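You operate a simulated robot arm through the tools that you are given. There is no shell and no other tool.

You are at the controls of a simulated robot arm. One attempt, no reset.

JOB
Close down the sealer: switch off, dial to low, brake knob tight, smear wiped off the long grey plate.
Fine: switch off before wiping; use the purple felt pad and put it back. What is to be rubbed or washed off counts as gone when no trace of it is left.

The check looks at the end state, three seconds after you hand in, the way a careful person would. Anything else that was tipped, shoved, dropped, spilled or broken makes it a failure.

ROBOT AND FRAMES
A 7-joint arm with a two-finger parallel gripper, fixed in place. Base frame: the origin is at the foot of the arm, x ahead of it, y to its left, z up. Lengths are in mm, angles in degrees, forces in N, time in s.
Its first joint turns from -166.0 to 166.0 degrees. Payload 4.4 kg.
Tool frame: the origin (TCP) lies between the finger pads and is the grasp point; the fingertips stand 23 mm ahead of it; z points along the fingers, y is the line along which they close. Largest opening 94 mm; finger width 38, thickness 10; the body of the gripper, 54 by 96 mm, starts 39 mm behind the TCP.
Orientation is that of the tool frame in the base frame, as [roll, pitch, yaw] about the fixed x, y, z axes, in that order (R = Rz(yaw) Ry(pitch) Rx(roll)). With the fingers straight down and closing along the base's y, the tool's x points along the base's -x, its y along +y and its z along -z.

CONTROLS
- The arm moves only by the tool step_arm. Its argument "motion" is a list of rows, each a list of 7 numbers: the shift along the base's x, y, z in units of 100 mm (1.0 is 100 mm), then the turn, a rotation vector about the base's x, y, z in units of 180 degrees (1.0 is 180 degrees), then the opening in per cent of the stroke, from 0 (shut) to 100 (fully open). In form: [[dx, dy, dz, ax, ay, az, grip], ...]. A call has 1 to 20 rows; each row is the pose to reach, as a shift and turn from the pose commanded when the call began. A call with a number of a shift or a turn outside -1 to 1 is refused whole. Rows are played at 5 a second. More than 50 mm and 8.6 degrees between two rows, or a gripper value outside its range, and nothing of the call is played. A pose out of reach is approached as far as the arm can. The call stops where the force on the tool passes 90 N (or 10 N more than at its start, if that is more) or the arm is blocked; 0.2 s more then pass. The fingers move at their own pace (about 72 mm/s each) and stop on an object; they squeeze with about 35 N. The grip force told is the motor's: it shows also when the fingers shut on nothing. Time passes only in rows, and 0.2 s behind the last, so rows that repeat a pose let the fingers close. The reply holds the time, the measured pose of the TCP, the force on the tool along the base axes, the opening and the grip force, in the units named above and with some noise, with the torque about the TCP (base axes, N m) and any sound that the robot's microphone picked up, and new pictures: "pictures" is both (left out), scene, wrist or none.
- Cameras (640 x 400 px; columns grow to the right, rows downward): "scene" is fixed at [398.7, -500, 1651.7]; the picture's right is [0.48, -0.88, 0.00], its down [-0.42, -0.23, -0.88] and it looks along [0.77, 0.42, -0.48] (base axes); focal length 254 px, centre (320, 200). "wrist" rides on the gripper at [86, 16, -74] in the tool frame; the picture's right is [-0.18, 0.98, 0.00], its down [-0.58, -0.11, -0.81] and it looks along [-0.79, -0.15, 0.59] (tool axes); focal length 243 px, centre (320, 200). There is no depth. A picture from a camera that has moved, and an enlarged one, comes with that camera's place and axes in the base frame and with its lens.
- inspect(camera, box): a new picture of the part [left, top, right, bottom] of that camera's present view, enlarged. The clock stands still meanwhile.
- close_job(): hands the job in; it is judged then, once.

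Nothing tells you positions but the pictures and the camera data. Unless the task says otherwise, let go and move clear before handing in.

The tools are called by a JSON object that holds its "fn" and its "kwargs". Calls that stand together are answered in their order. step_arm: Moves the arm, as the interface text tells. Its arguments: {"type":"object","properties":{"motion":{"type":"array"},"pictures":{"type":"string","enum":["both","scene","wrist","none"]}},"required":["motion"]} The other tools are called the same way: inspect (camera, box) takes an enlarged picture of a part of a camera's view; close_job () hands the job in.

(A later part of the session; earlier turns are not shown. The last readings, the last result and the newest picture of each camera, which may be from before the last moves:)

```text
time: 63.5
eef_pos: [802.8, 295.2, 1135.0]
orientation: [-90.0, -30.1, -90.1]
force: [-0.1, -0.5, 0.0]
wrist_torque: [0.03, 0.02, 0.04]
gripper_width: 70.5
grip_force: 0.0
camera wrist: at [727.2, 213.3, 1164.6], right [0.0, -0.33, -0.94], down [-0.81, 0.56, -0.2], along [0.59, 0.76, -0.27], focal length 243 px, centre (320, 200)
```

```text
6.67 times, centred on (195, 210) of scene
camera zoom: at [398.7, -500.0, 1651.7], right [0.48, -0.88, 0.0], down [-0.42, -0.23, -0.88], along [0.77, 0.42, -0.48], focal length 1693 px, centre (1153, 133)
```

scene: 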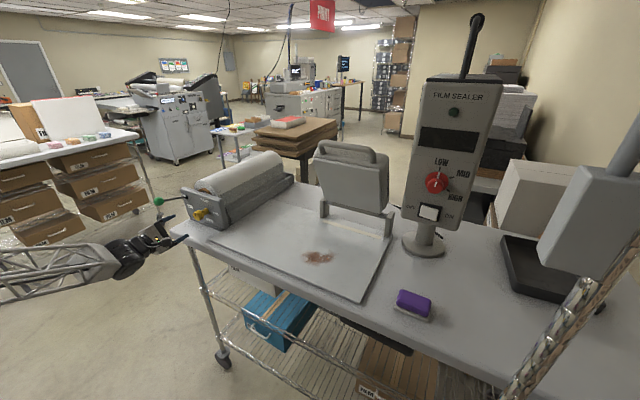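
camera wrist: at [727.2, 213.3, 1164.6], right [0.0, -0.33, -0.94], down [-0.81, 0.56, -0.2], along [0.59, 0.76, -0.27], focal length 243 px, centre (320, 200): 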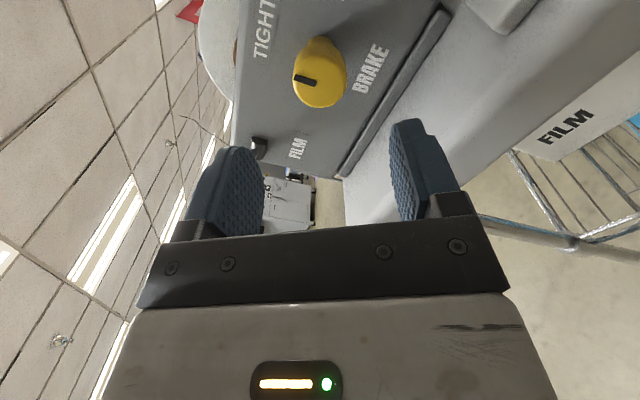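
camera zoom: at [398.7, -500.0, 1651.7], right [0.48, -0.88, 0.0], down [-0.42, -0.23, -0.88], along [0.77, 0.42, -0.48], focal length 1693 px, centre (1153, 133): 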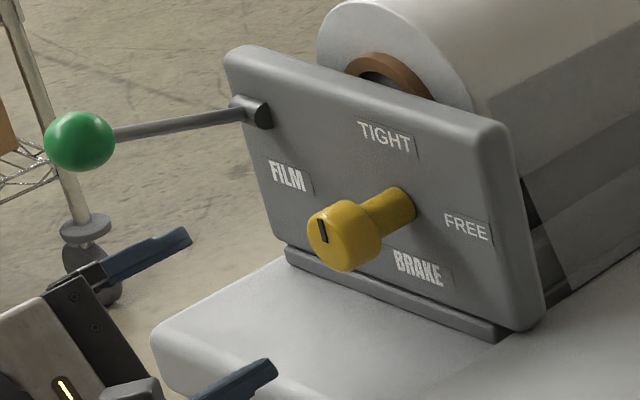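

The mark now stands straight up at TIGHT (about 90° turned), and the lever is untouched. Next I retrace to the tool-down posture and head for the pad.

{"fn": "step_arm", "kwargs": {"motion": [[-0.13, 0, 0.03, 0.0417, 0, 0, 60], [-0.27, 0, 0.06, 0.0833, 0, 0, 40], [-0.4, 0, 0.09, 0.125, 0, 0, 20], [-0.54, 0, 0.12, 0.1667, 0, 0, 0], [-0.68, 0, 0.15, 0.2083, 0, 0, 0], [-0.81, 0, 0.18, 0.25, 0, 0, 0], [-0.81, 0, 0.18, 0.25, 0, 0, 0]], "pictures": "none"}}

{"fn": "step_arm", "kwargs": {"motion": [[0, 0, 0.33, 0, 0, 0, 0], [0, 0, 0.66, 0, 0, 0, 0], [0, 0, 1.0, 0, 0, 0, 0]], "pictures": "none"}}

{"fn": "step_arm", "kwargs": {"motion": [[0, 0, 0.33, 0, 0, 0, 0], [0, 0, 0.66, 0, 0, 0, 0], [0, 0, 1.0, 0, 0, 0, 0]], "pictures": "none"}}

{"fn": "step_arm", "kwargs": {"motion": [[0, -0.22, 0.25, 0, 0.0417, 0, 0], [0, -0.44, 0.5, 0, 0.0833, 0, 0], [0, -0.66, 0.75, 0, 0.125, 0, 0], [0, -0.87, 1.0, 0, 0.1667, 0, 0], [0, -0.87, 1.0, 0, 0.1667, 0, 0]], "pictures": "scene"}}

```text
time: 65.1
eef_pos: [721.5, 295.5, 1152.7]
orientation: [-90.0, 15.0, -90.1]
force: [-1.0, 0.3, -0.4]
wrist_torque: [0.02, 0.02, -0.03]
gripper_width: 0.1
grip_force: 35.3
```

```text
time: 65.9
eef_pos: [721.9, 297.1, 1252.3]
orientation: [-90.1, 14.8, -90.1]
force: [0.8, 0.2, -0.5]
wrist_torque: [0.0, -0.03, -0.02]
gripper_width: 0.0
grip_force: 34.8
```

```text
time: 66.7
eef_pos: [722.0, 295.3, 1352.8]
orientation: [-90.1, 14.9, -90.1]
force: [0.9, -0.2, -0.5]
wrist_torque: [-0.03, 0.0, 0.0]
gripper_width: 0.0
grip_force: 35.6
```

```text
time: 67.9
eef_pos: [722.3, 209.4, 1452.1]
orientation: [-120.9, 12.9, -97.6]
force: [-0.3, -0.4, -0.4]
wrist_torque: [0.03, 0.01, -0.01]
gripper_width: 0.0
grip_force: 34.7
```

scene: 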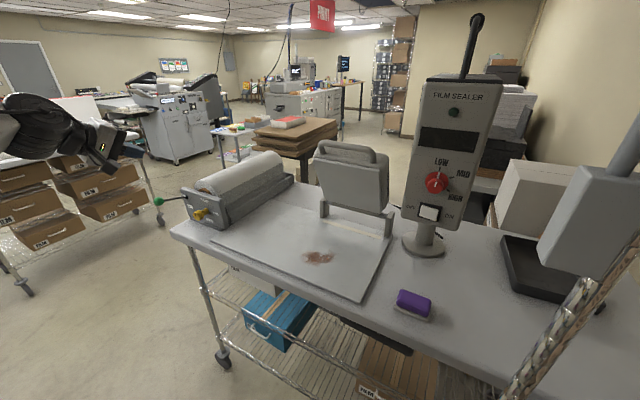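

{"fn": "step_arm", "kwargs": {"motion": [[0, 0, 0, 0, 0.0417, 0, 0], [0, 0, 0, 0, 0.0833, 0, 0], [0, 0, 0, 0, 0.125, 0, 0], [0, 0, 0, 0, 0.1667, 0, 0], [0, 0, 0, 0, 0.2083, 0, 0], [0, 0, 0, 0, 0.25, 0, 0], [0, 0, 0, 0, 0.2917, 0, 0], [0, 0, 0, 0, 0.3333, 0, 0], [0, 0, 0, 0, 0.3333, 0, 0]], "pictures": "none"}}

{"fn": "step_arm", "kwargs": {"motion": [[0, 0, 0, 0, 0, -0.0463, 0], [0, 0, 0, 0, 0, -0.0926, 0], [0, 0, 0, 0, 0, -0.1389, 0], [0, 0, 0, 0, 0, -0.1852, 0], [0, 0, 0, 0, 0, -0.2315, 0], [0, 0, 0, 0, 0, -0.2778, 0], [0, 0, 0, 0, 0, -0.3241, 0], [0, 0, 0, 0, 0, -0.3704, 0], [0, 0, 0, 0, 0, -0.4167, 0], [0, 0, 0, 0, 0, -0.4167, 0]], "pictures": "scene"}}

```text
time: 69.9
eef_pos: [720.8, 208.3, 1452.7]
orientation: [180.0, -0.1, -104.9]
force: [0.0, -0.2, 0.2]
wrist_torque: [-0.01, -0.01, -0.02]
gripper_width: 0.0
grip_force: 34.5
```

```text
time: 72.1
eef_pos: [721.2, 208.4, 1453.0]
orientation: [-179.9, -0.2, -179.9]
force: [-0.4, 0.5, -0.3]
wrist_torque: [0.01, 0.0, 0.04]
gripper_width: 0.0
grip_force: 35.3
```

scene: 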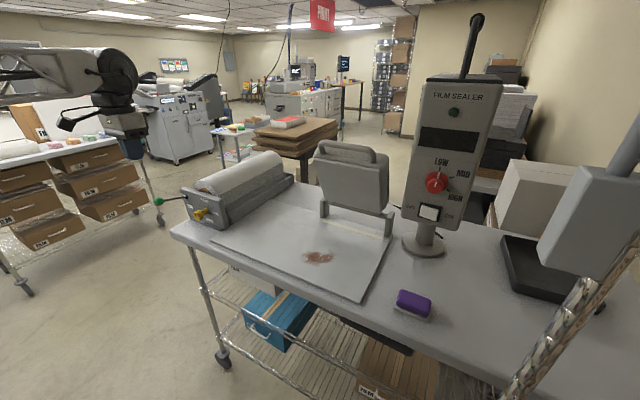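

Back in the tool-down posture. I travel to the pad side with the fingers open to get a close look at the pad.

{"fn": "step_arm", "kwargs": {"motion": [[0, -0.33, 0.1, 0, 0, 0, 0], [0, -0.66, 0.2, 0, 0, 0, 0], [0, -1.0, 0.2, 0, 0, 0, 0]], "pictures": "none"}}

{"fn": "step_arm", "kwargs": {"motion": [[0, -0.33, 0, 0, 0, 0, 0], [0, -0.66, 0, 0, 0, 0, 0], [0, -1.0, 0, 0, 0, 0, 0]], "pictures": "none"}}

{"fn": "step_arm", "kwargs": {"motion": [[0, -0.33, 0, 0, 0, 0, 0], [0, -0.66, 0, 0, 0, 0, 0], [0, -1.0, 0, 0, 0, 0, 0]], "pictures": "none"}}

{"fn": "step_arm", "kwargs": {"motion": [[0, -0.33, 0, 0, 0, 0, 30], [0, -0.66, 0, 0, 0, 0, 60], [0, -1.0, 0, 0, 0, 0, 100]], "pictures": "none"}}

{"fn": "step_arm", "kwargs": {"motion": [[0, -0.33, -0.2, 0, 0, 0, 100], [0, -0.66, -0.4, 0, 0, 0, 100], [0, -1.0, -0.6, 0, 0, 0, 100], [0, -1.0, -0.6, 0, 0, 0, 100]], "pictures": "both"}}

```text
time: 72.9
eef_pos: [722.9, 109.8, 1472.5]
orientation: [-179.9, -0.1, -179.9]
force: [0.7, 0.3, -0.5]
wrist_torque: [-0.01, -0.04, -0.02]
gripper_width: 0.0
grip_force: 34.9
```

```text
time: 73.7
eef_pos: [721.4, 9.7, 1472.7]
orientation: [-179.9, 0.0, -180.0]
force: [0.5, -0.4, 0.4]
wrist_torque: [-0.01, -0.01, -0.01]
gripper_width: 0.0
grip_force: 34.4
```

```text
time: 74.5
eef_pos: [721.8, -90.5, 1473.4]
orientation: [-179.9, -0.1, -179.9]
force: [-0.4, -0.4, 0.5]
wrist_torque: [0.02, -0.01, -0.01]
gripper_width: 0.0
grip_force: 35.1
```

```text
time: 75.3
eef_pos: [721.1, -191.0, 1474.0]
orientation: [-179.8, 0.0, -179.9]
force: [-0.1, -0.3, -0.7]
wrist_torque: [0.01, 0.01, 0.02]
gripper_width: 93.8
grip_force: 0.1
```

```text
time: 76.3
eef_pos: [720.1, -291.6, 1413.6]
orientation: [-179.9, -0.1, -180.0]
force: [0.5, 0.5, -0.3]
wrist_torque: [0.0, -0.01, -0.01]
gripper_width: 93.9
grip_force: 0.0
camera wrist: at [634.5, -275.2, 1488.7], right [0.18, 0.98, 0.0], down [0.58, -0.11, 0.81], along [0.79, -0.15, -0.59], focal length 243 px, centre (320, 200)
```

scene: 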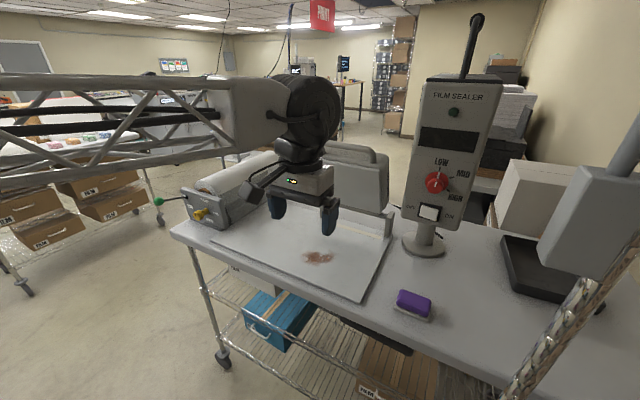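
wrist: 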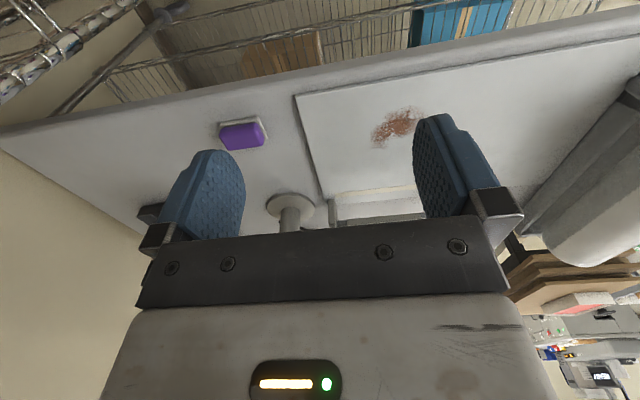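

{"fn": "step_arm", "kwargs": {"motion": [[0.3, -0.33, -0.33, 0, 0, 0, 100], [0.6, -0.66, -0.66, 0, 0, 0, 100], [0.9, -1.0, -1.0, 0, 0, 0, 100], [0.9, -1.0, -1.0, 0, 0, 0, 100]], "pictures": "none"}}

{"fn": "step_arm", "kwargs": {"motion": [[0.07, -0.16, -0.2, 0, 0, 0, 100], [0.14, -0.32, -0.4, 0, 0, 0, 100], [0.2, -0.5, -0.6, 0, 0, 0, 100], [0.2, -0.5, -0.6, 0, 0, 0, 100]], "pictures": "both"}}

{"fn": "inspect", "kwargs": {"camera": "wrist", "box": [200, 60, 420, 210]}}

{"fn": "inspect", "kwargs": {"camera": "scene", "box": [380, 270, 450, 340]}}

```text
refused: row 1 steps farther than a row can; nothing moved
```

```text
time: 77.3
eef_pos: [740.0, -340.5, 1353.3]
orientation: [-179.9, -0.1, -179.9]
force: [-0.3, 0.2, 0.1]
wrist_torque: [-0.03, -0.02, 0.01]
gripper_width: 94.1
grip_force: 0.1
camera wrist: at [654.1, -325.3, 1428.8], right [0.18, 0.98, 0.0], down [0.58, -0.11, 0.81], along [0.79, -0.15, -0.59], focal length 243 px, centre (320, 200)
```

scene: 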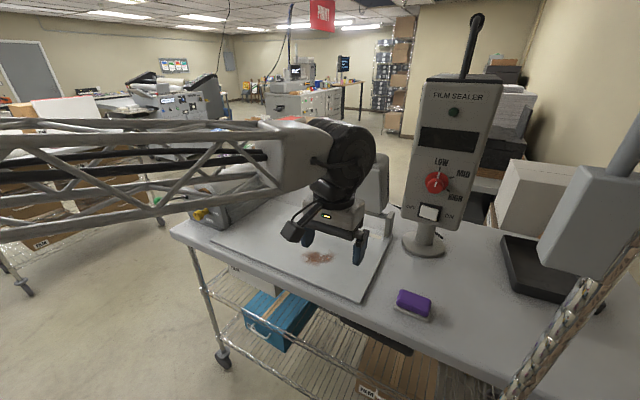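
wrist: 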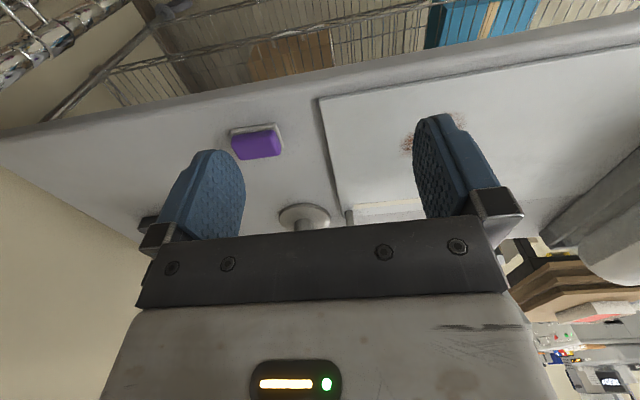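

```text
2.67 times, centred on (310, 135) of wrist
camera zoom: at [654.1, -325.3, 1428.8], right [0.18, 0.98, 0.0], down [0.58, -0.11, 0.81], along [0.79, -0.15, -0.59], focal length 647 px, centre (347, 373)
```

zoom: 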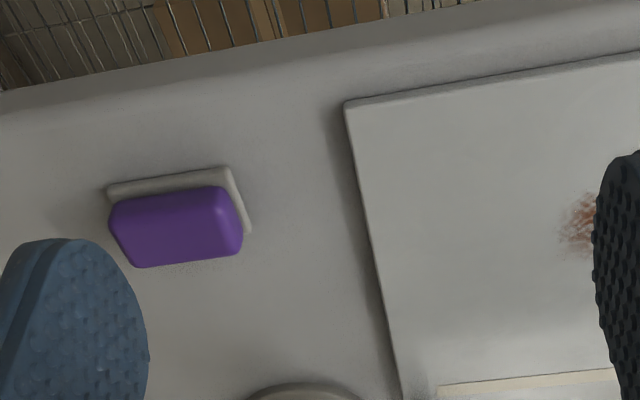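

```text
5.71 times, centred on (415, 305) of scene
camera zoom: at [398.7, -500.0, 1651.7], right [0.48, -0.88, 0.0], down [-0.42, -0.23, -0.88], along [0.77, 0.42, -0.48], focal length 1451 px, centre (-223, -400)
```

zoom: 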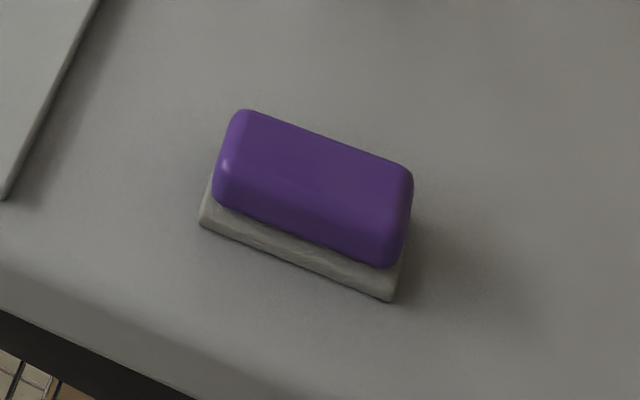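

The pad is aligned with y: handle about x 907–955, y -537…-459, top z≈1085, on a bench at z≈1052. I'll grip it by its long ends with the tool tilted outward for reach, so I approach with a 30° tilt.

{"fn": "step_arm", "kwargs": {"motion": [[0.24, -0.2, -0.19, 0, -0.021, 0, 100], [0.48, -0.4, -0.38, 0, -0.042, 0, 100], [0.72, -0.6, -0.57, 0, -0.063, 0, 100], [0.95, -0.79, -0.77, 0, -0.0833, 0, 100], [0.95, -0.79, -0.77, 0, -0.0833, 0, 100]], "pictures": "none"}}

{"fn": "step_arm", "kwargs": {"motion": [[0.24, -0.2, -0.19, 0, -0.021, 0, 100], [0.48, -0.4, -0.38, 0, -0.042, 0, 100], [0.72, -0.6, -0.57, 0, -0.063, 0, 100], [0.95, -0.79, -0.77, 0, -0.0833, 0, 100], [0.95, -0.79, -0.77, 0, -0.0833, 0, 100]], "pictures": "both"}}

```text
time: 78.5
eef_pos: [838.1, -420.0, 1276.8]
orientation: [-180.0, 15.0, -179.9]
force: [-0.3, -0.6, 0.1]
wrist_torque: [0.02, 0.01, 0.01]
gripper_width: 94.0
grip_force: 0.0
```

```text
time: 79.7
eef_pos: [933.9, -501.0, 1199.2]
orientation: [-179.9, 29.9, -179.9]
force: [-0.7, -0.1, -0.5]
wrist_torque: [0.01, 0.01, 0.02]
gripper_width: 94.1
grip_force: 0.0
camera wrist: at [820.4, -483.9, 1220.7], right [0.16, 0.98, 0.09], down [0.1, -0.11, 0.99], along [0.98, -0.15, -0.12], focal length 243 px, centre (320, 200)
```

scene: 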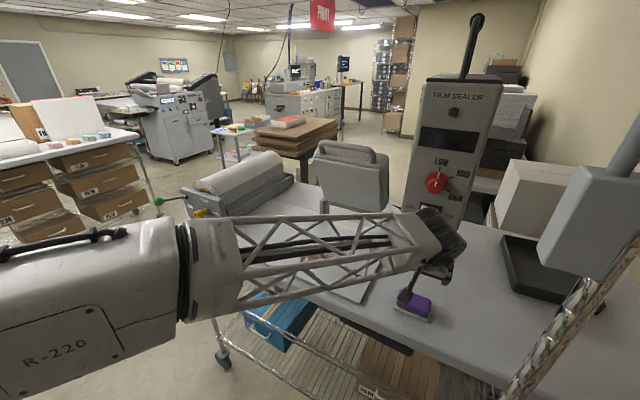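
wrist: 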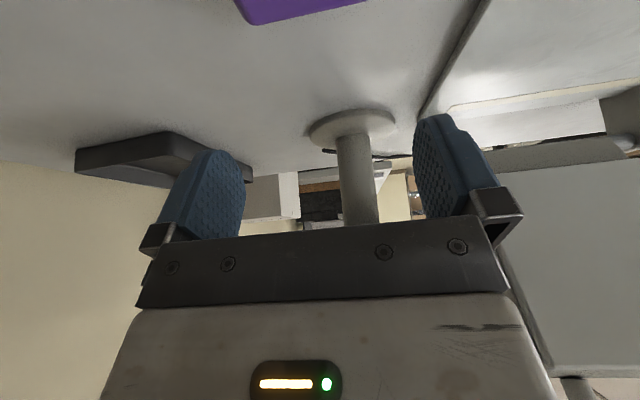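

Reach is fine here. I reduce the tilt to 20° and descend toward the pad, centred at y≈-497.5.

{"fn": "step_arm", "kwargs": {"motion": [[-0.04, 0.02, -0.25, 0, 0.028, 0, 100], [-0.08, 0.035, -0.5, 0, 0.0556, 0, 100], [-0.08, 0.035, -0.7, 0, 0.0556, 0, 100], [-0.08, 0.035, -0.7, 0, 0.0556, 0, 100]], "pictures": "both"}}

{"fn": "inspect", "kwargs": {"camera": "scene", "box": [360, 220, 480, 330]}}

{"fn": "inspect", "kwargs": {"camera": "wrist", "box": [130, 0, 510, 240]}}

```text
time: 80.7
eef_pos: [923.9, -496.3, 1129.7]
orientation: [-179.9, 19.9, -179.9]
force: [0.3, -0.4, 0.4]
wrist_torque: [0.0, -0.04, 0.01]
gripper_width: 94.0
grip_force: 0.1
camera wrist: at [817.2, -479.7, 1170.5], right [0.17, 0.98, 0.06], down [0.27, -0.11, 0.96], along [0.95, -0.15, -0.29], focal length 243 px, centre (320, 200)
```

scene: 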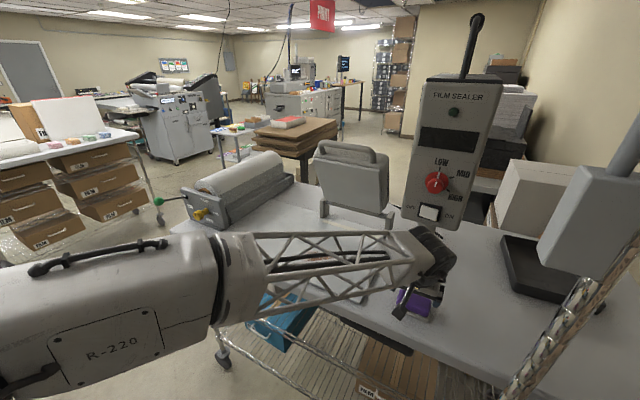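
wrist: 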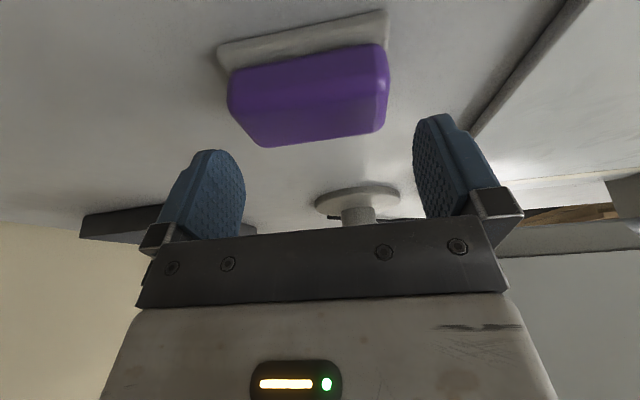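

```text
3.64 times, centred on (420, 275) of scene
camera zoom: at [398.7, -500.0, 1651.7], right [0.48, -0.88, 0.0], down [-0.42, -0.23, -0.88], along [0.77, 0.42, -0.48], focal length 923 px, centre (-44, -73)
```

zoom: 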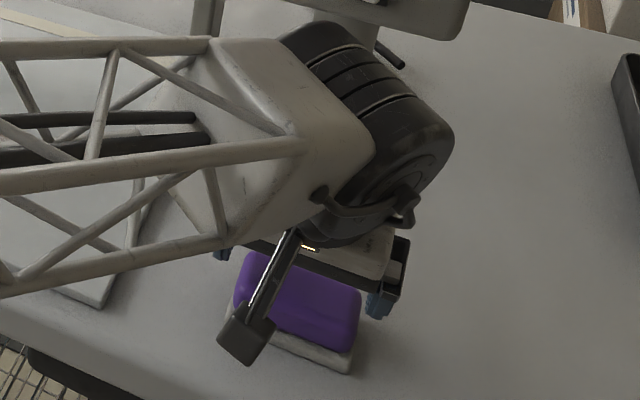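

```text
1.67 times, centred on (320, 120) of wrist
camera zoom: at [817.2, -479.7, 1170.5], right [0.17, 0.98, 0.06], down [0.27, -0.11, 0.96], along [0.95, -0.15, -0.29], focal length 404 px, centre (320, 333)
```

zoom: 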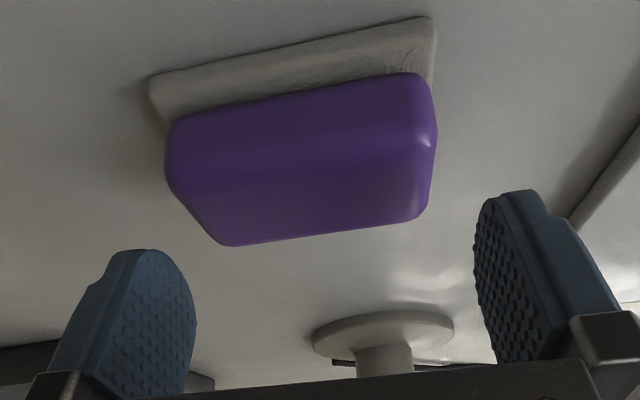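

The pad's centre is at y≈-498.5. I shift 2 mm and lower onto the handle slowly, watching the force.

{"fn": "step_arm", "kwargs": {"motion": [[0.02, -0.022, -0.1, 0, 0, 0, 100], [0.02, -0.022, -0.2, 0, 0, 0, 100], [0.02, -0.022, -0.3, 0, 0, 0, 100], [0.02, -0.022, -0.38, 0, 0, 0, 100], [0.02, -0.022, -0.38, 0, 0, 0, 100]], "pictures": "both"}}

{"fn": "inspect", "kwargs": {"camera": "wrist", "box": [130, 0, 510, 240]}}

{"fn": "inspect", "kwargs": {"camera": "scene", "box": [370, 250, 460, 330]}}

```text
time: 81.9
eef_pos: [925.3, -497.0, 1091.0]
orientation: [-179.8, 19.9, -179.9]
force: [0.5, -0.7, -0.1]
wrist_torque: [-0.02, 0.03, 0.0]
gripper_width: 94.0
grip_force: 0.1
camera wrist: at [818.5, -481.1, 1132.0], right [0.17, 0.98, 0.06], down [0.27, -0.11, 0.96], along [0.95, -0.15, -0.29], focal length 243 px, centre (320, 200)
```

scene: 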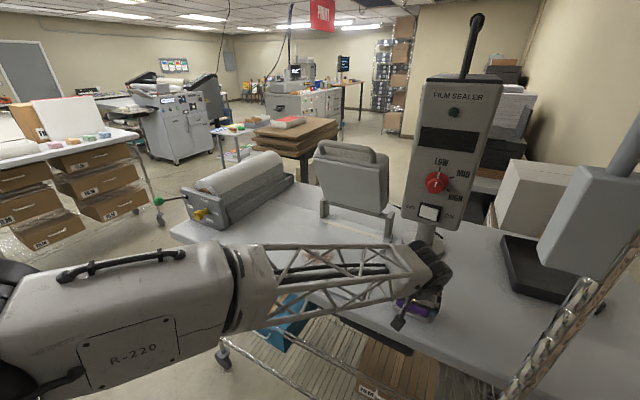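
wrist: 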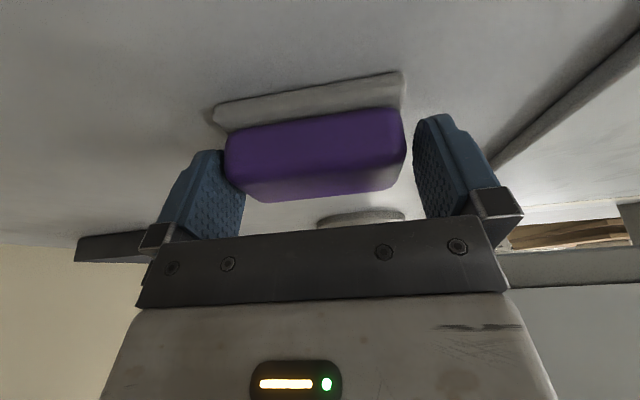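

```text
1.67 times, centred on (320, 120) of wrist
camera zoom: at [818.5, -481.1, 1132.0], right [0.17, 0.98, 0.06], down [0.27, -0.11, 0.96], along [0.95, -0.15, -0.29], focal length 404 px, centre (320, 333)
```

zoom: 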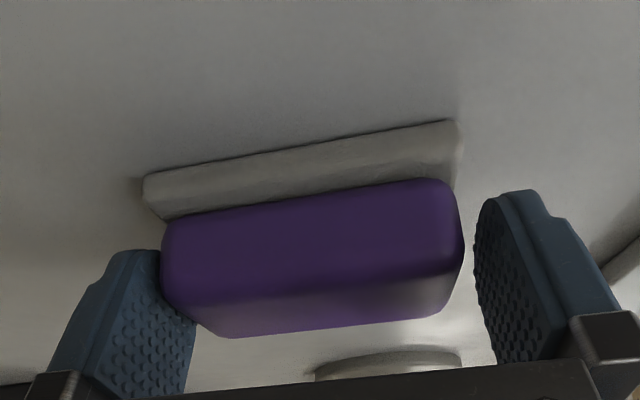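

```text
5.00 times, centred on (415, 290) of scene
camera zoom: at [398.7, -500.0, 1651.7], right [0.48, -0.88, 0.0], down [-0.42, -0.23, -0.88], along [0.77, 0.42, -0.48], focal length 1270 px, centre (-155, -250)
```

zoom: 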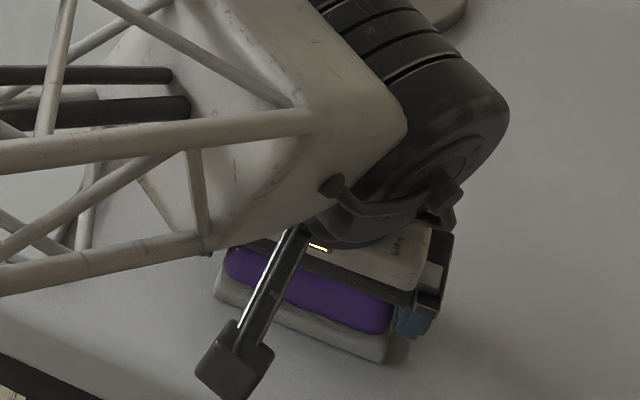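

The handle sits between the fingers. I close gently.

{"fn": "step_arm", "kwargs": {"motion": [[0, 0, 0, 0, 0, 0, 90], [0, 0, 0, 0, 0, 0, 82], [0, 0, 0, 0, 0, 0, 75], [0, 0, 0, 0, 0, 0, 70], [0, 0, 0, 0, 0, 0, 70]], "pictures": "both"}}

{"fn": "inspect", "kwargs": {"camera": "wrist", "box": [130, 0, 510, 240]}}

```text
time: 83.1
eef_pos: [925.2, -496.9, 1090.4]
orientation: [-179.9, 20.0, -179.9]
force: [-0.7, 0.1, -0.5]
wrist_torque: [0.04, 0.03, 0.04]
gripper_width: 85.4
grip_force: 34.9
camera wrist: at [818.5, -481.1, 1132.2], right [0.17, 0.98, 0.06], down [0.27, -0.11, 0.96], along [0.95, -0.15, -0.29], focal length 243 px, centre (320, 200)
```

scene: 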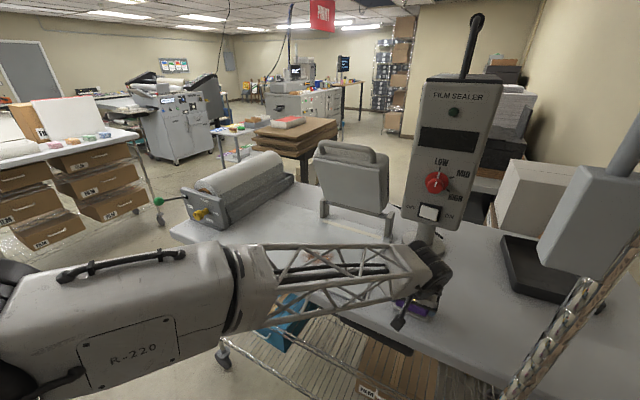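
wrist: 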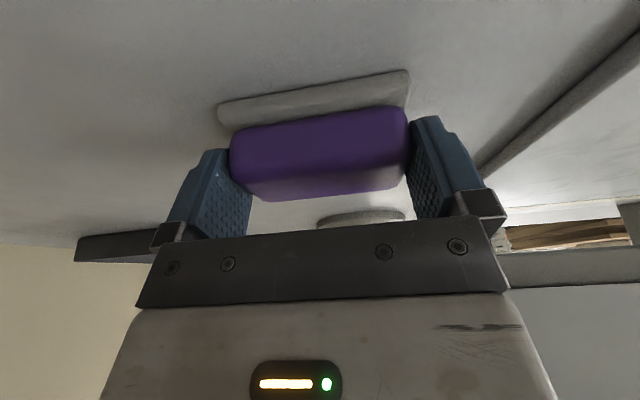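

```text
1.67 times, centred on (320, 120) of wrist
camera zoom: at [818.5, -481.1, 1132.2], right [0.17, 0.98, 0.06], down [0.27, -0.11, 0.96], along [0.95, -0.15, -0.29], focal length 404 px, centre (320, 333)
```

zoom: 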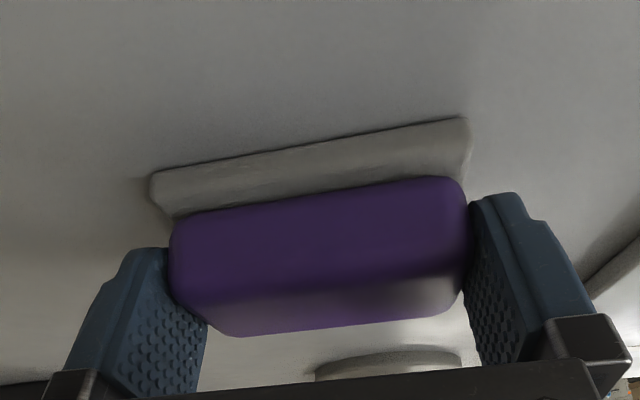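

Gripped at 85 mm. I lift straight up to check it comes along.

{"fn": "step_arm", "kwargs": {"motion": [[0, 0, 0.05, 0, 0, 0, 70], [0, 0, 0.15, 0, 0, 0, 70], [0, 0, 0.35, 0, 0, 0, 70], [0, 0, 0.6, 0, 0, 0, 70], [0, 0, 0.6, 0, 0, 0, 70]], "pictures": "both"}}

{"fn": "inspect", "kwargs": {"camera": "scene", "box": [370, 230, 480, 330]}}

```text
time: 84.3
eef_pos: [924.7, -497.8, 1151.2]
orientation: [-179.9, 19.9, -179.9]
force: [-0.7, 0.0, -0.4]
wrist_torque: [-0.02, 0.04, -0.02]
gripper_width: 85.4
grip_force: 34.9
camera wrist: at [818.4, -481.2, 1192.5], right [0.17, 0.98, 0.06], down [0.27, -0.11, 0.96], along [0.95, -0.15, -0.29], focal length 243 px, centre (320, 200)
```

scene: 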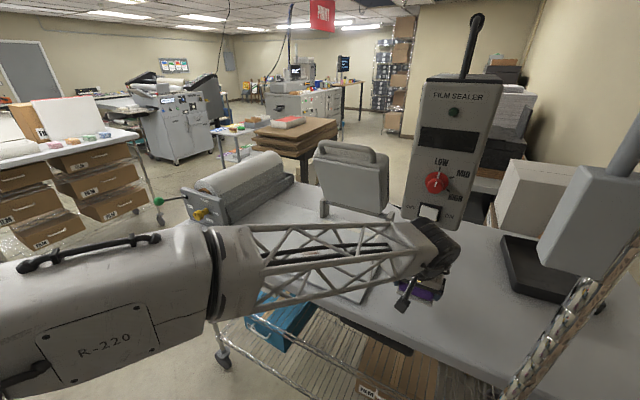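
wrist: 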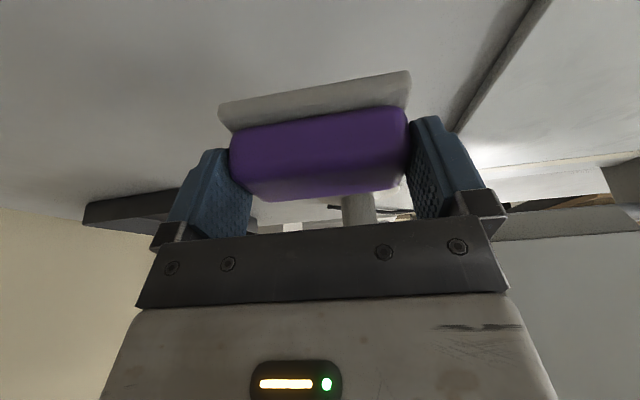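

```text
4.00 times, centred on (425, 280) of scene
camera zoom: at [398.7, -500.0, 1651.7], right [0.48, -0.88, 0.0], down [-0.42, -0.23, -0.88], along [0.77, 0.42, -0.48], focal length 1016 px, centre (-100, -120)
```

zoom: 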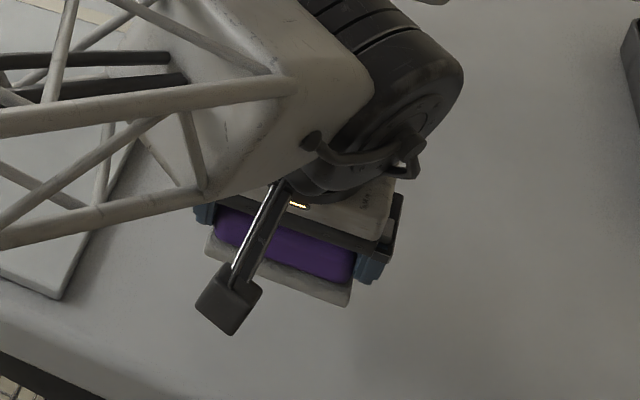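

The pad is firmly held and level. I carry it to above the smear, which spans roughly x 938–1030 and y -229…-115.

{"fn": "step_arm", "kwargs": {"motion": [[0.05, 0.33, 0.1, 0, 0, 0, 70], [0.1, 0.66, 0.1, 0, 0, 0, 70], [0.15, 1.0, 0.1, 0, 0, 0, 70]], "pictures": "none"}}

{"fn": "step_arm", "kwargs": {"motion": [[0.05, 0.33, 0, 0, 0, 0, 70], [0.1, 0.66, 0, 0, 0, 0, 70], [0.15, 1.0, 0, 0, 0, 0, 70]], "pictures": "none"}}

{"fn": "step_arm", "kwargs": {"motion": [[0.05, 0.33, 0, 0, 0, 0, 70], [0.1, 0.66, 0, 0, 0, 0, 70], [0.15, 1.0, 0, 0, 0, 0, 70], [0.15, 1.0, 0, 0, 0, 0, 70]], "pictures": "both"}}

```text
time: 85.1
eef_pos: [940.4, -398.9, 1161.0]
orientation: [-179.9, 19.9, -179.9]
force: [-0.2, -0.2, -0.3]
wrist_torque: [-0.02, -0.01, 0.0]
gripper_width: 85.5
grip_force: 34.6
```

```text
time: 85.9
eef_pos: [954.7, -296.7, 1162.1]
orientation: [-179.9, 19.9, -179.9]
force: [0.0, -0.3, -0.7]
wrist_torque: [-0.01, 0.02, -0.03]
gripper_width: 85.6
grip_force: 35.1
```

```text
time: 86.9
eef_pos: [971.0, -196.4, 1160.5]
orientation: [-180.0, 19.9, -179.9]
force: [0.4, -0.5, -1.5]
wrist_torque: [0.01, -0.04, 0.02]
gripper_width: 85.3
grip_force: 35.2
camera wrist: at [863.1, -180.2, 1201.7], right [0.17, 0.98, 0.06], down [0.27, -0.11, 0.96], along [0.95, -0.15, -0.29], focal length 243 px, centre (320, 200)
```

scene: 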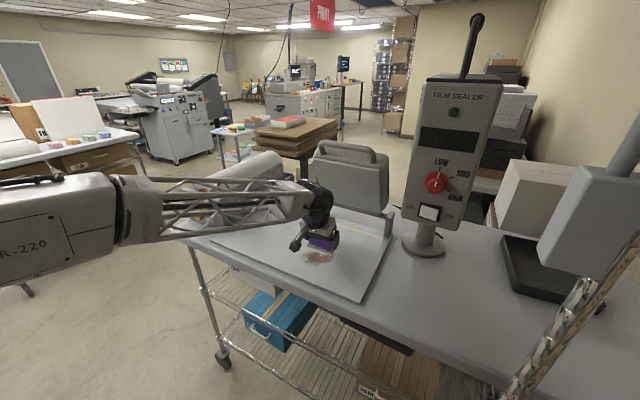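
wrist: 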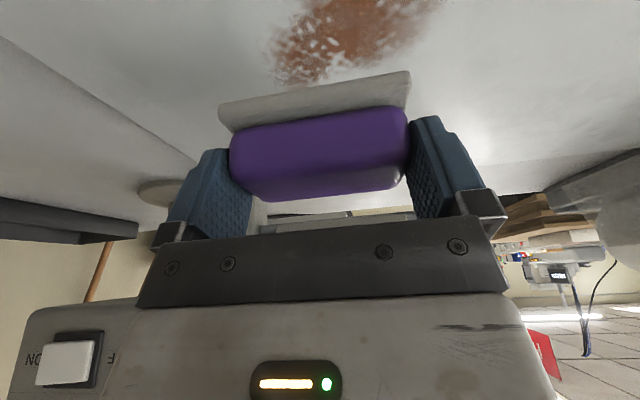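

{"fn": "step_arm", "kwargs": {"motion": [[0.04, 0.1, -0.2, 0, 0, 0, 70], [0.08, 0.2, -0.4, 0, 0, 0, 70], [0.08, 0.22, -0.55, 0, 0, 0, 70], [0.08, 0.22, -0.6, 0, 0, 0, 70], [0.08, 0.22, -0.6, 0, 0, 0, 70]], "pictures": "wrist"}}

```text
time: 88.1
eef_pos: [979.2, -175.2, 1103.0]
orientation: [-179.9, 19.9, -179.8]
force: [-3.1, -0.4, 12.3]
wrist_torque: [0.2, 0.27, 0.05]
gripper_width: 85.4
grip_force: 35.6
camera wrist: at [871.7, -159.0, 1143.9], right [0.17, 0.98, 0.06], down [0.27, -0.11, 0.96], along [0.95, -0.15, -0.28], focal length 243 px, centre (320, 200)
```

wrist: 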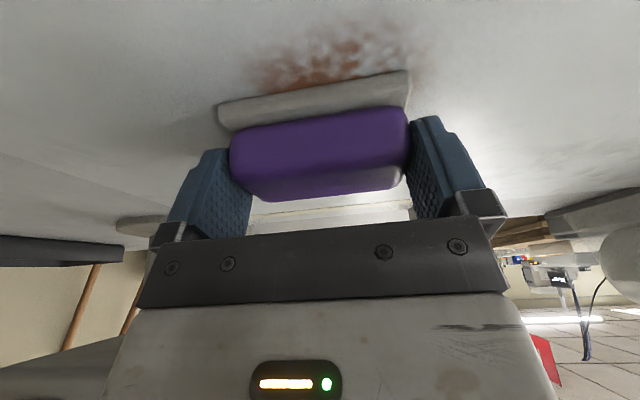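

Contact at about 12 N with the felt flat on the plate. I start with a test stroke toward the robot and back, watching the force.

{"fn": "step_arm", "kwargs": {"motion": [[-0.15, 0, 0, 0, 0, 0, 70], [-0.3, 0, 0, 0, 0, 0, 70], [-0.45, 0, 0, 0, 0, 0, 70], [-0.6, 0, 0, 0, 0, 0, 70]], "pictures": "wrist"}}

```text
time: 89.1
eef_pos: [918.5, -176.1, 1101.7]
orientation: [-179.9, 20.0, -179.9]
force: [8.3, 1.8, 23.1]
wrist_torque: [0.02, -0.14, 0.01]
gripper_width: 85.1
grip_force: 35.3
camera wrist: at [811.4, -158.9, 1143.8], right [0.17, 0.98, 0.06], down [0.27, -0.11, 0.96], along [0.95, -0.15, -0.28], focal length 243 px, centre (320, 200)
```

wrist: 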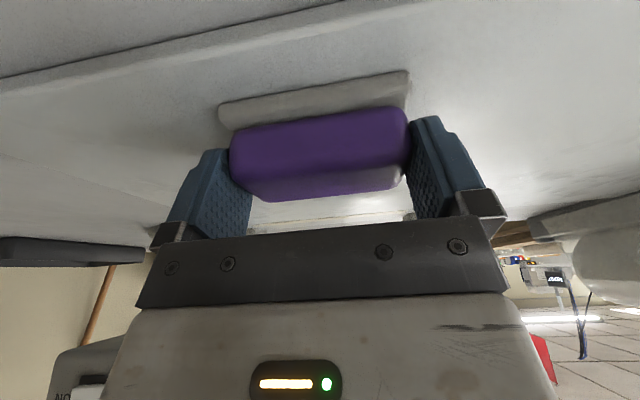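

The stroke left a clean track at 23 N. I now run a pattern of strokes over the right-hand part.

{"fn": "step_arm", "kwargs": {"motion": [[0.2, 0, 0.003, 0, 0, 0, 70], [0.4, 0, 0.005, 0, 0, 0, 70], [0.6, 0, 0.005, 0, 0, 0, 70], [0.8, 0, 0.005, 0, 0, 0, 70], [1.0, 0, 0.005, 0, 0, 0, 70], [1.0, -0.15, 0.005, 0, 0, 0, 70], [1.0, -0.3, 0.005, 0, 0, 0, 70], [0.8, -0.3, 0.005, 0, 0, 0, 70], [0.6, -0.3, 0.005, 0, 0, 0, 70], [0.4, -0.3, 0.005, 0, 0, 0, 70], [0.2, -0.3, 0.005, 0, 0, 0, 70], [0, -0.3, 0.005, 0, 0, 0, 70]], "pictures": "both"}}

```text
time: 91.7
eef_pos: [917.6, -205.7, 1100.2]
orientation: [-179.9, 20.0, -179.9]
force: [4.7, 0.2, 12.7]
wrist_torque: [0.03, -0.3, 0.0]
gripper_width: 85.6
grip_force: 34.7
camera wrist: at [811.5, -189.2, 1142.8], right [0.17, 0.98, 0.06], down [0.27, -0.11, 0.96], along [0.95, -0.15, -0.29], focal length 243 px, centre (320, 200)
```

scene: 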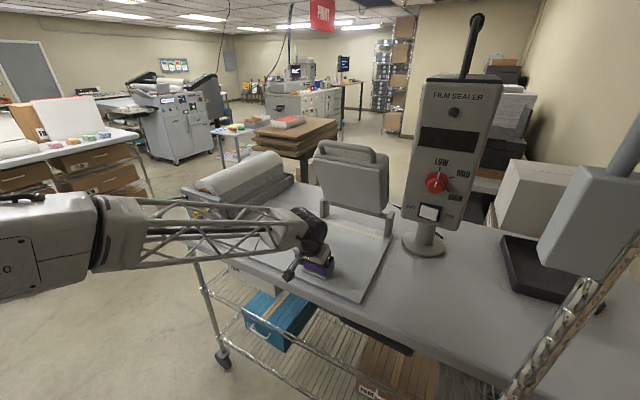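
wrist: 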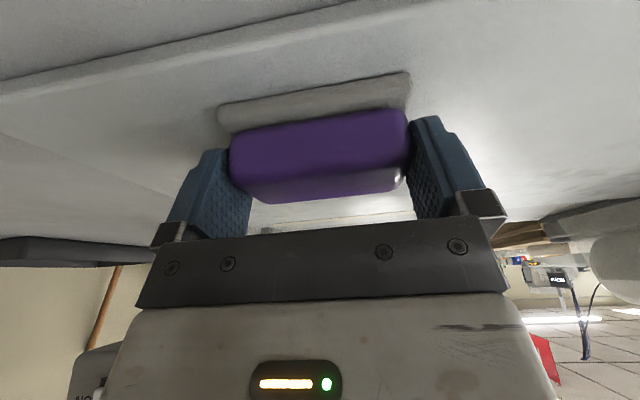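

{"fn": "step_arm", "kwargs": {"motion": [[0, 0.2, 0, 0, 0, 0, 70], [0, 0.4, 0, 0, 0, 0, 70], [0, 0.6, 0, 0, 0, 0, 70], [0, 0.75, 0, 0, 0, 0, 70], [0.2, 0.75, 0, 0, 0, 0, 70], [0.4, 0.75, 0, 0, 0, 0, 70], [0.6, 0.75, 0, 0, 0, 0, 70], [0.8, 0.75, 0, 0, 0, 0, 70], [1.0, 0.75, 0, 0, 0, 0, 70], [1.0, 0.55, 0, 0, 0, 0, 70], [1.0, 0.4, 0, 0, 0, 0, 70], [0.8, 0.4, 0, 0, 0, 0, 70], [0.6, 0.4, 0, 0, 0, 0, 70], [0.4, 0.4, 0, 0, 0, 0, 70], [0.2, 0.4, 0, 0, 0, 0, 70], [0, 0.4, 0, 0, 0, 0, 70]], "pictures": "both"}}

{"fn": "inspect", "kwargs": {"camera": "scene", "box": [210, 200, 400, 310]}}

```text
time: 95.1
eef_pos: [917.8, -165.3, 1101.5]
orientation: [-179.9, 19.9, -179.9]
force: [-0.1, -0.1, -2.0]
wrist_torque: [-0.01, 0.0, 0.01]
gripper_width: 85.4
grip_force: 34.9
camera wrist: at [811.9, -149.0, 1142.9], right [0.17, 0.98, 0.06], down [0.27, -0.11, 0.96], along [0.95, -0.15, -0.29], focal length 243 px, centre (320, 200)
```

scene: 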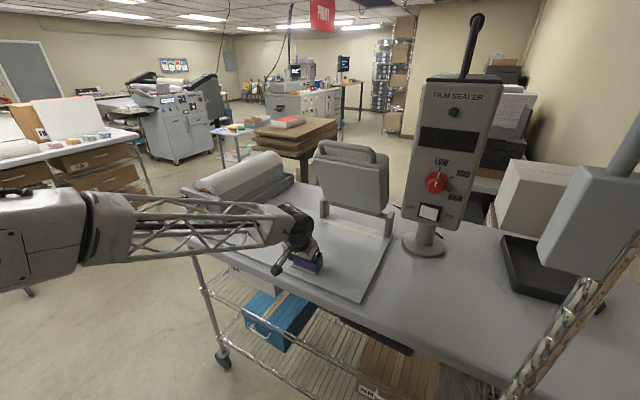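
wrist: 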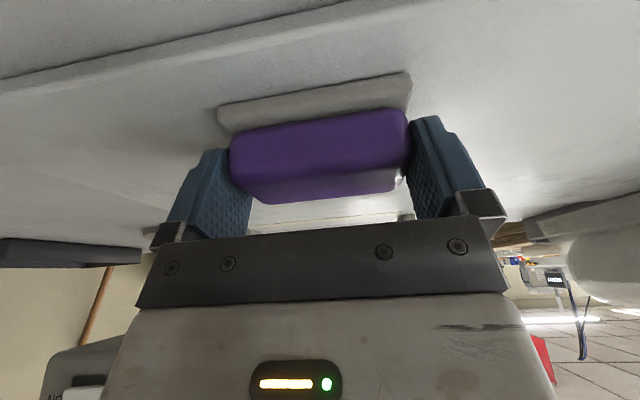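

```text
3.37 times, centred on (305, 255) of scene
camera zoom: at [398.7, -500.0, 1651.7], right [0.48, -0.88, 0.0], down [-0.42, -0.23, -0.88], along [0.77, 0.42, -0.48], focal length 855 px, centre (370, 15)
```

zoom: 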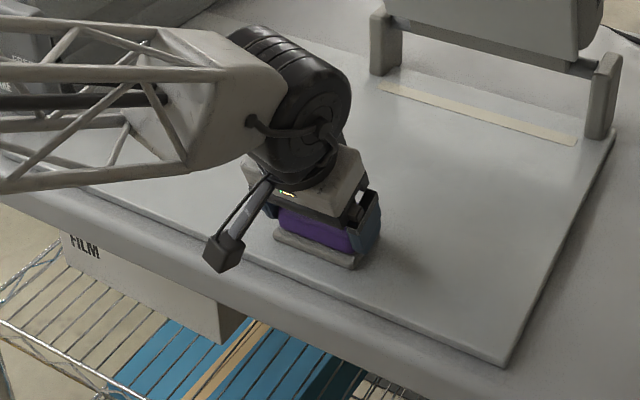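

From what shows, the smear looks gone, though contact had lightened at the end. I lift and look over the plate.

{"fn": "step_arm", "kwargs": {"motion": [[0, 0, 0.2, 0, 0, 0, 70], [0, 0, 0.5, 0, 0, 0, 70], [-0.4, 0, 0.8, 0, 0, 0, 70], [-0.8, 0, 0.8, 0, 0, 0, 70], [-1.0, 0, 0.8, 0, 0, 0, 70], [-1.0, 0, 0.8, 0, 0, 0, 70]], "pictures": "both"}}

{"fn": "inspect", "kwargs": {"camera": "scene", "box": [210, 200, 400, 310]}}

{"fn": "inspect", "kwargs": {"camera": "wrist", "box": [160, 0, 480, 200]}}

```text
time: 96.5
eef_pos: [817.0, -166.6, 1180.7]
orientation: [-179.9, 19.8, -179.9]
force: [0.4, 0.2, -1.7]
wrist_torque: [0.01, 0.0, -0.03]
gripper_width: 85.5
grip_force: 34.8
camera wrist: at [711.2, -149.0, 1222.0], right [0.17, 0.98, 0.06], down [0.27, -0.11, 0.96], along [0.95, -0.15, -0.29], focal length 243 px, centre (320, 200)
```

scene: 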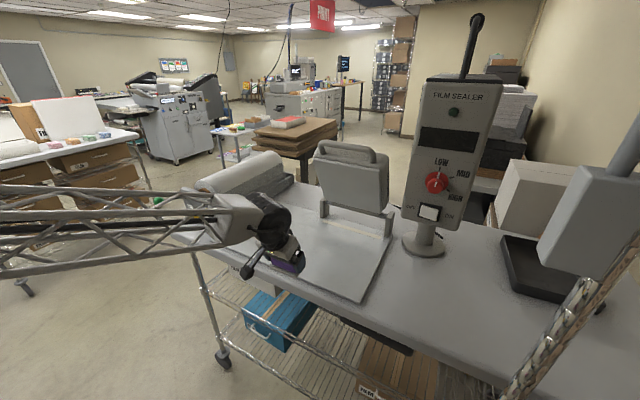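
wrist: 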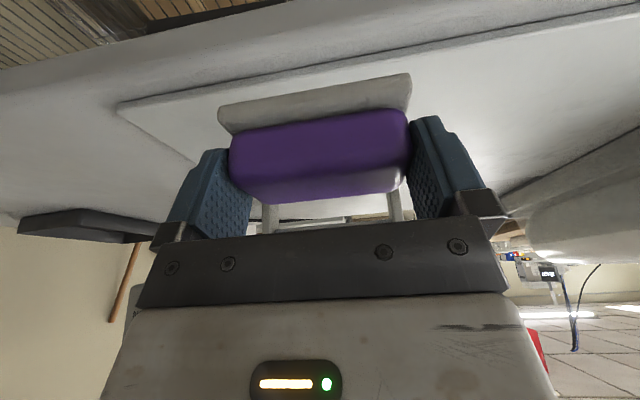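

```text
3.37 times, centred on (305, 255) of scene
camera zoom: at [398.7, -500.0, 1651.7], right [0.48, -0.88, 0.0], down [-0.42, -0.23, -0.88], along [0.77, 0.42, -0.48], focal length 855 px, centre (370, 15)
```

zoom: 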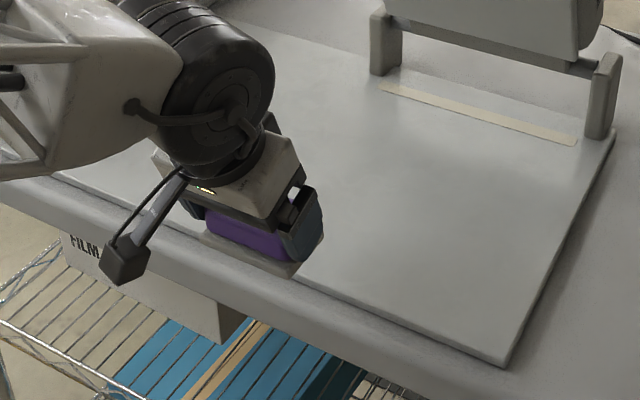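

```text
2.00 times, centred on (320, 100) of wrist
camera zoom: at [711.2, -149.0, 1222.0], right [0.17, 0.98, 0.06], down [0.27, -0.11, 0.96], along [0.95, -0.15, -0.29], focal length 485 px, centre (320, 400)
```

zoom: 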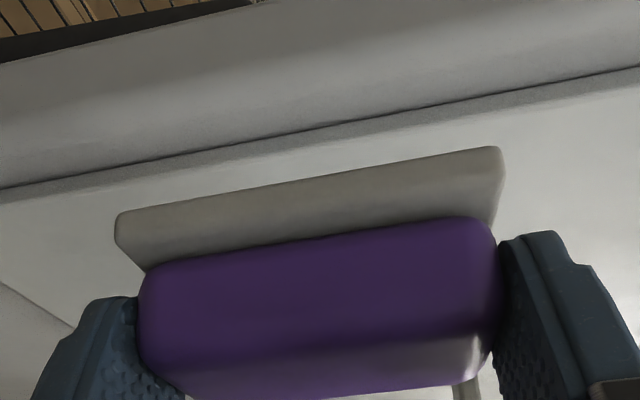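

{"fn": "inspect", "kwargs": {"camera": "scene", "box": [295, 225, 375, 280]}}

```text
7.27 times, centred on (335, 252) of scene
camera zoom: at [398.7, -500.0, 1651.7], right [0.48, -0.88, 0.0], down [-0.42, -0.23, -0.88], along [0.77, 0.42, -0.48], focal length 1847 px, centre (211, -182)
```

zoom: 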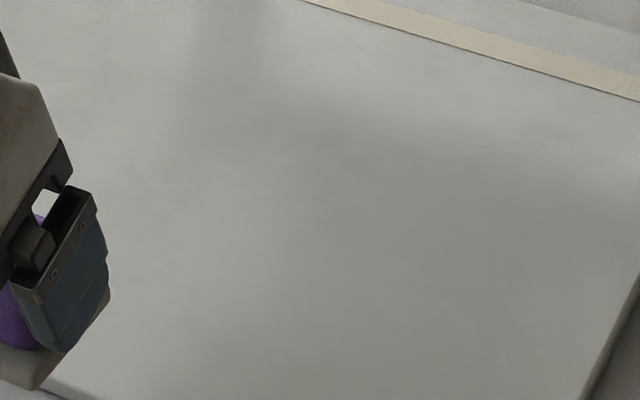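

{"fn": "step_arm", "kwargs": {"motion": [[-0.1, 0.1, 0.33, 0, 0, 0, 70], [-0.2, 0.2, 0.66, 0, 0, 0, 70], [-0.3, 0.3, 1.0, 0, 0, 0, 70], [-0.3, 0.3, 1.0, 0, 0, 0, 70]], "pictures": "both"}}

{"fn": "inspect", "kwargs": {"camera": "scene", "box": [280, 225, 370, 285]}}

{"fn": "inspect", "kwargs": {"camera": "wrist", "box": [220, 20, 440, 200]}}

```text
time: 97.5
eef_pos: [788.2, -135.5, 1280.9]
orientation: [-179.9, 19.9, -179.9]
force: [-0.9, 0.4, -0.8]
wrist_torque: [0.0, 0.01, -0.03]
gripper_width: 85.3
grip_force: 35.2
camera wrist: at [681.9, -118.9, 1322.3], right [0.17, 0.98, 0.06], down [0.27, -0.11, 0.96], along [0.95, -0.15, -0.29], focal length 243 px, centre (320, 200)
```

scene: 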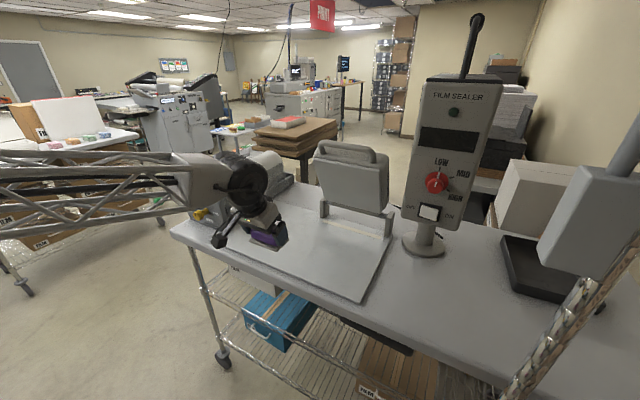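
wrist: 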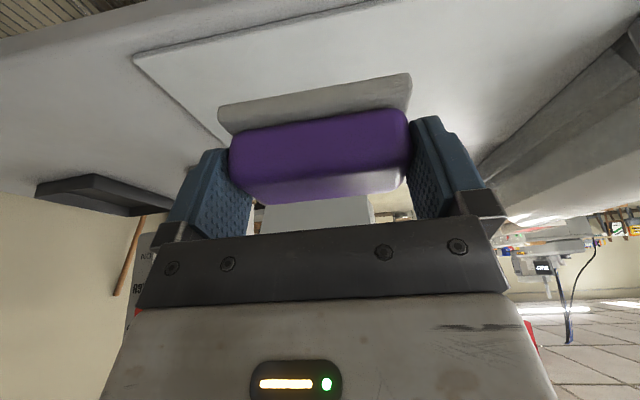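

```text
6.67 times, centred on (325, 255) of scene
camera zoom: at [398.7, -500.0, 1651.7], right [0.48, -0.88, 0.0], down [-0.42, -0.23, -0.88], along [0.77, 0.42, -0.48], focal length 1693 px, centre (287, -167)
```

zoom: 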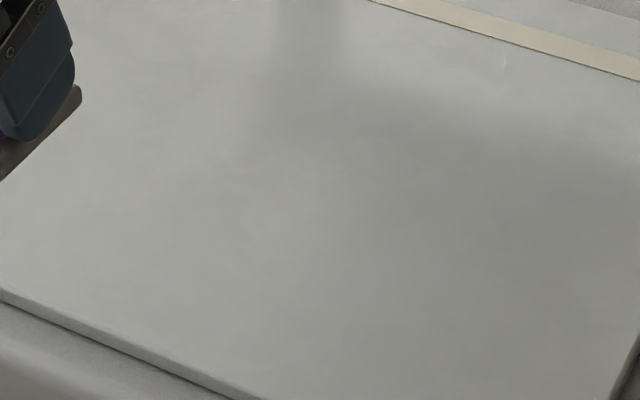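

```text
2.22 times, centred on (330, 110) of wrist
camera zoom: at [681.9, -118.9, 1322.3], right [0.17, 0.98, 0.06], down [0.27, -0.11, 0.96], along [0.95, -0.15, -0.29], focal length 539 px, centre (298, 400)
```

zoom: 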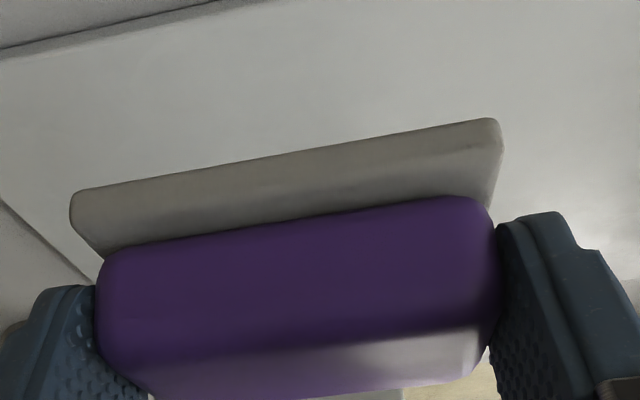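

{"fn": "inspect", "kwargs": {"camera": "scene", "box": [298, 240, 340, 270]}}

{"fn": "inspect", "kwargs": {"camera": "scene", "box": [285, 230, 325, 260]}}

```text
13.33 times, centred on (319, 255) of scene
camera zoom: at [398.7, -500.0, 1651.7], right [0.48, -0.88, 0.0], down [-0.42, -0.23, -0.88], along [0.77, 0.42, -0.48], focal length 3386 px, centre (333, -533)
```

zoom: 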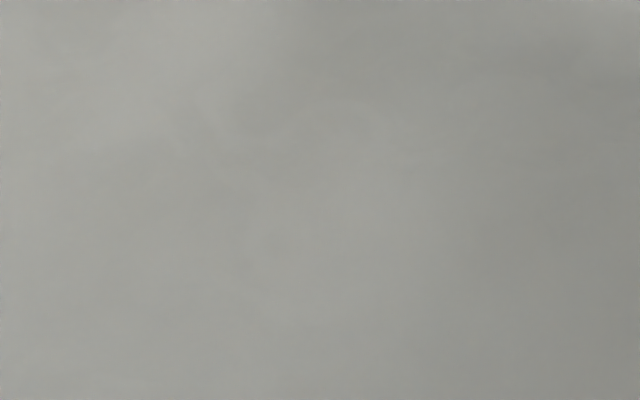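

```text
13.33 times, centred on (305, 245) of scene
camera zoom: at [398.7, -500.0, 1651.7], right [0.48, -0.88, 0.0], down [-0.42, -0.23, -0.88], along [0.77, 0.42, -0.48], focal length 3386 px, centre (520, -400)
```

zoom: 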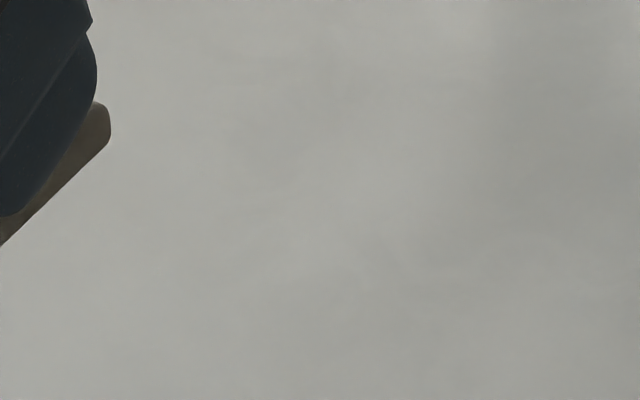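

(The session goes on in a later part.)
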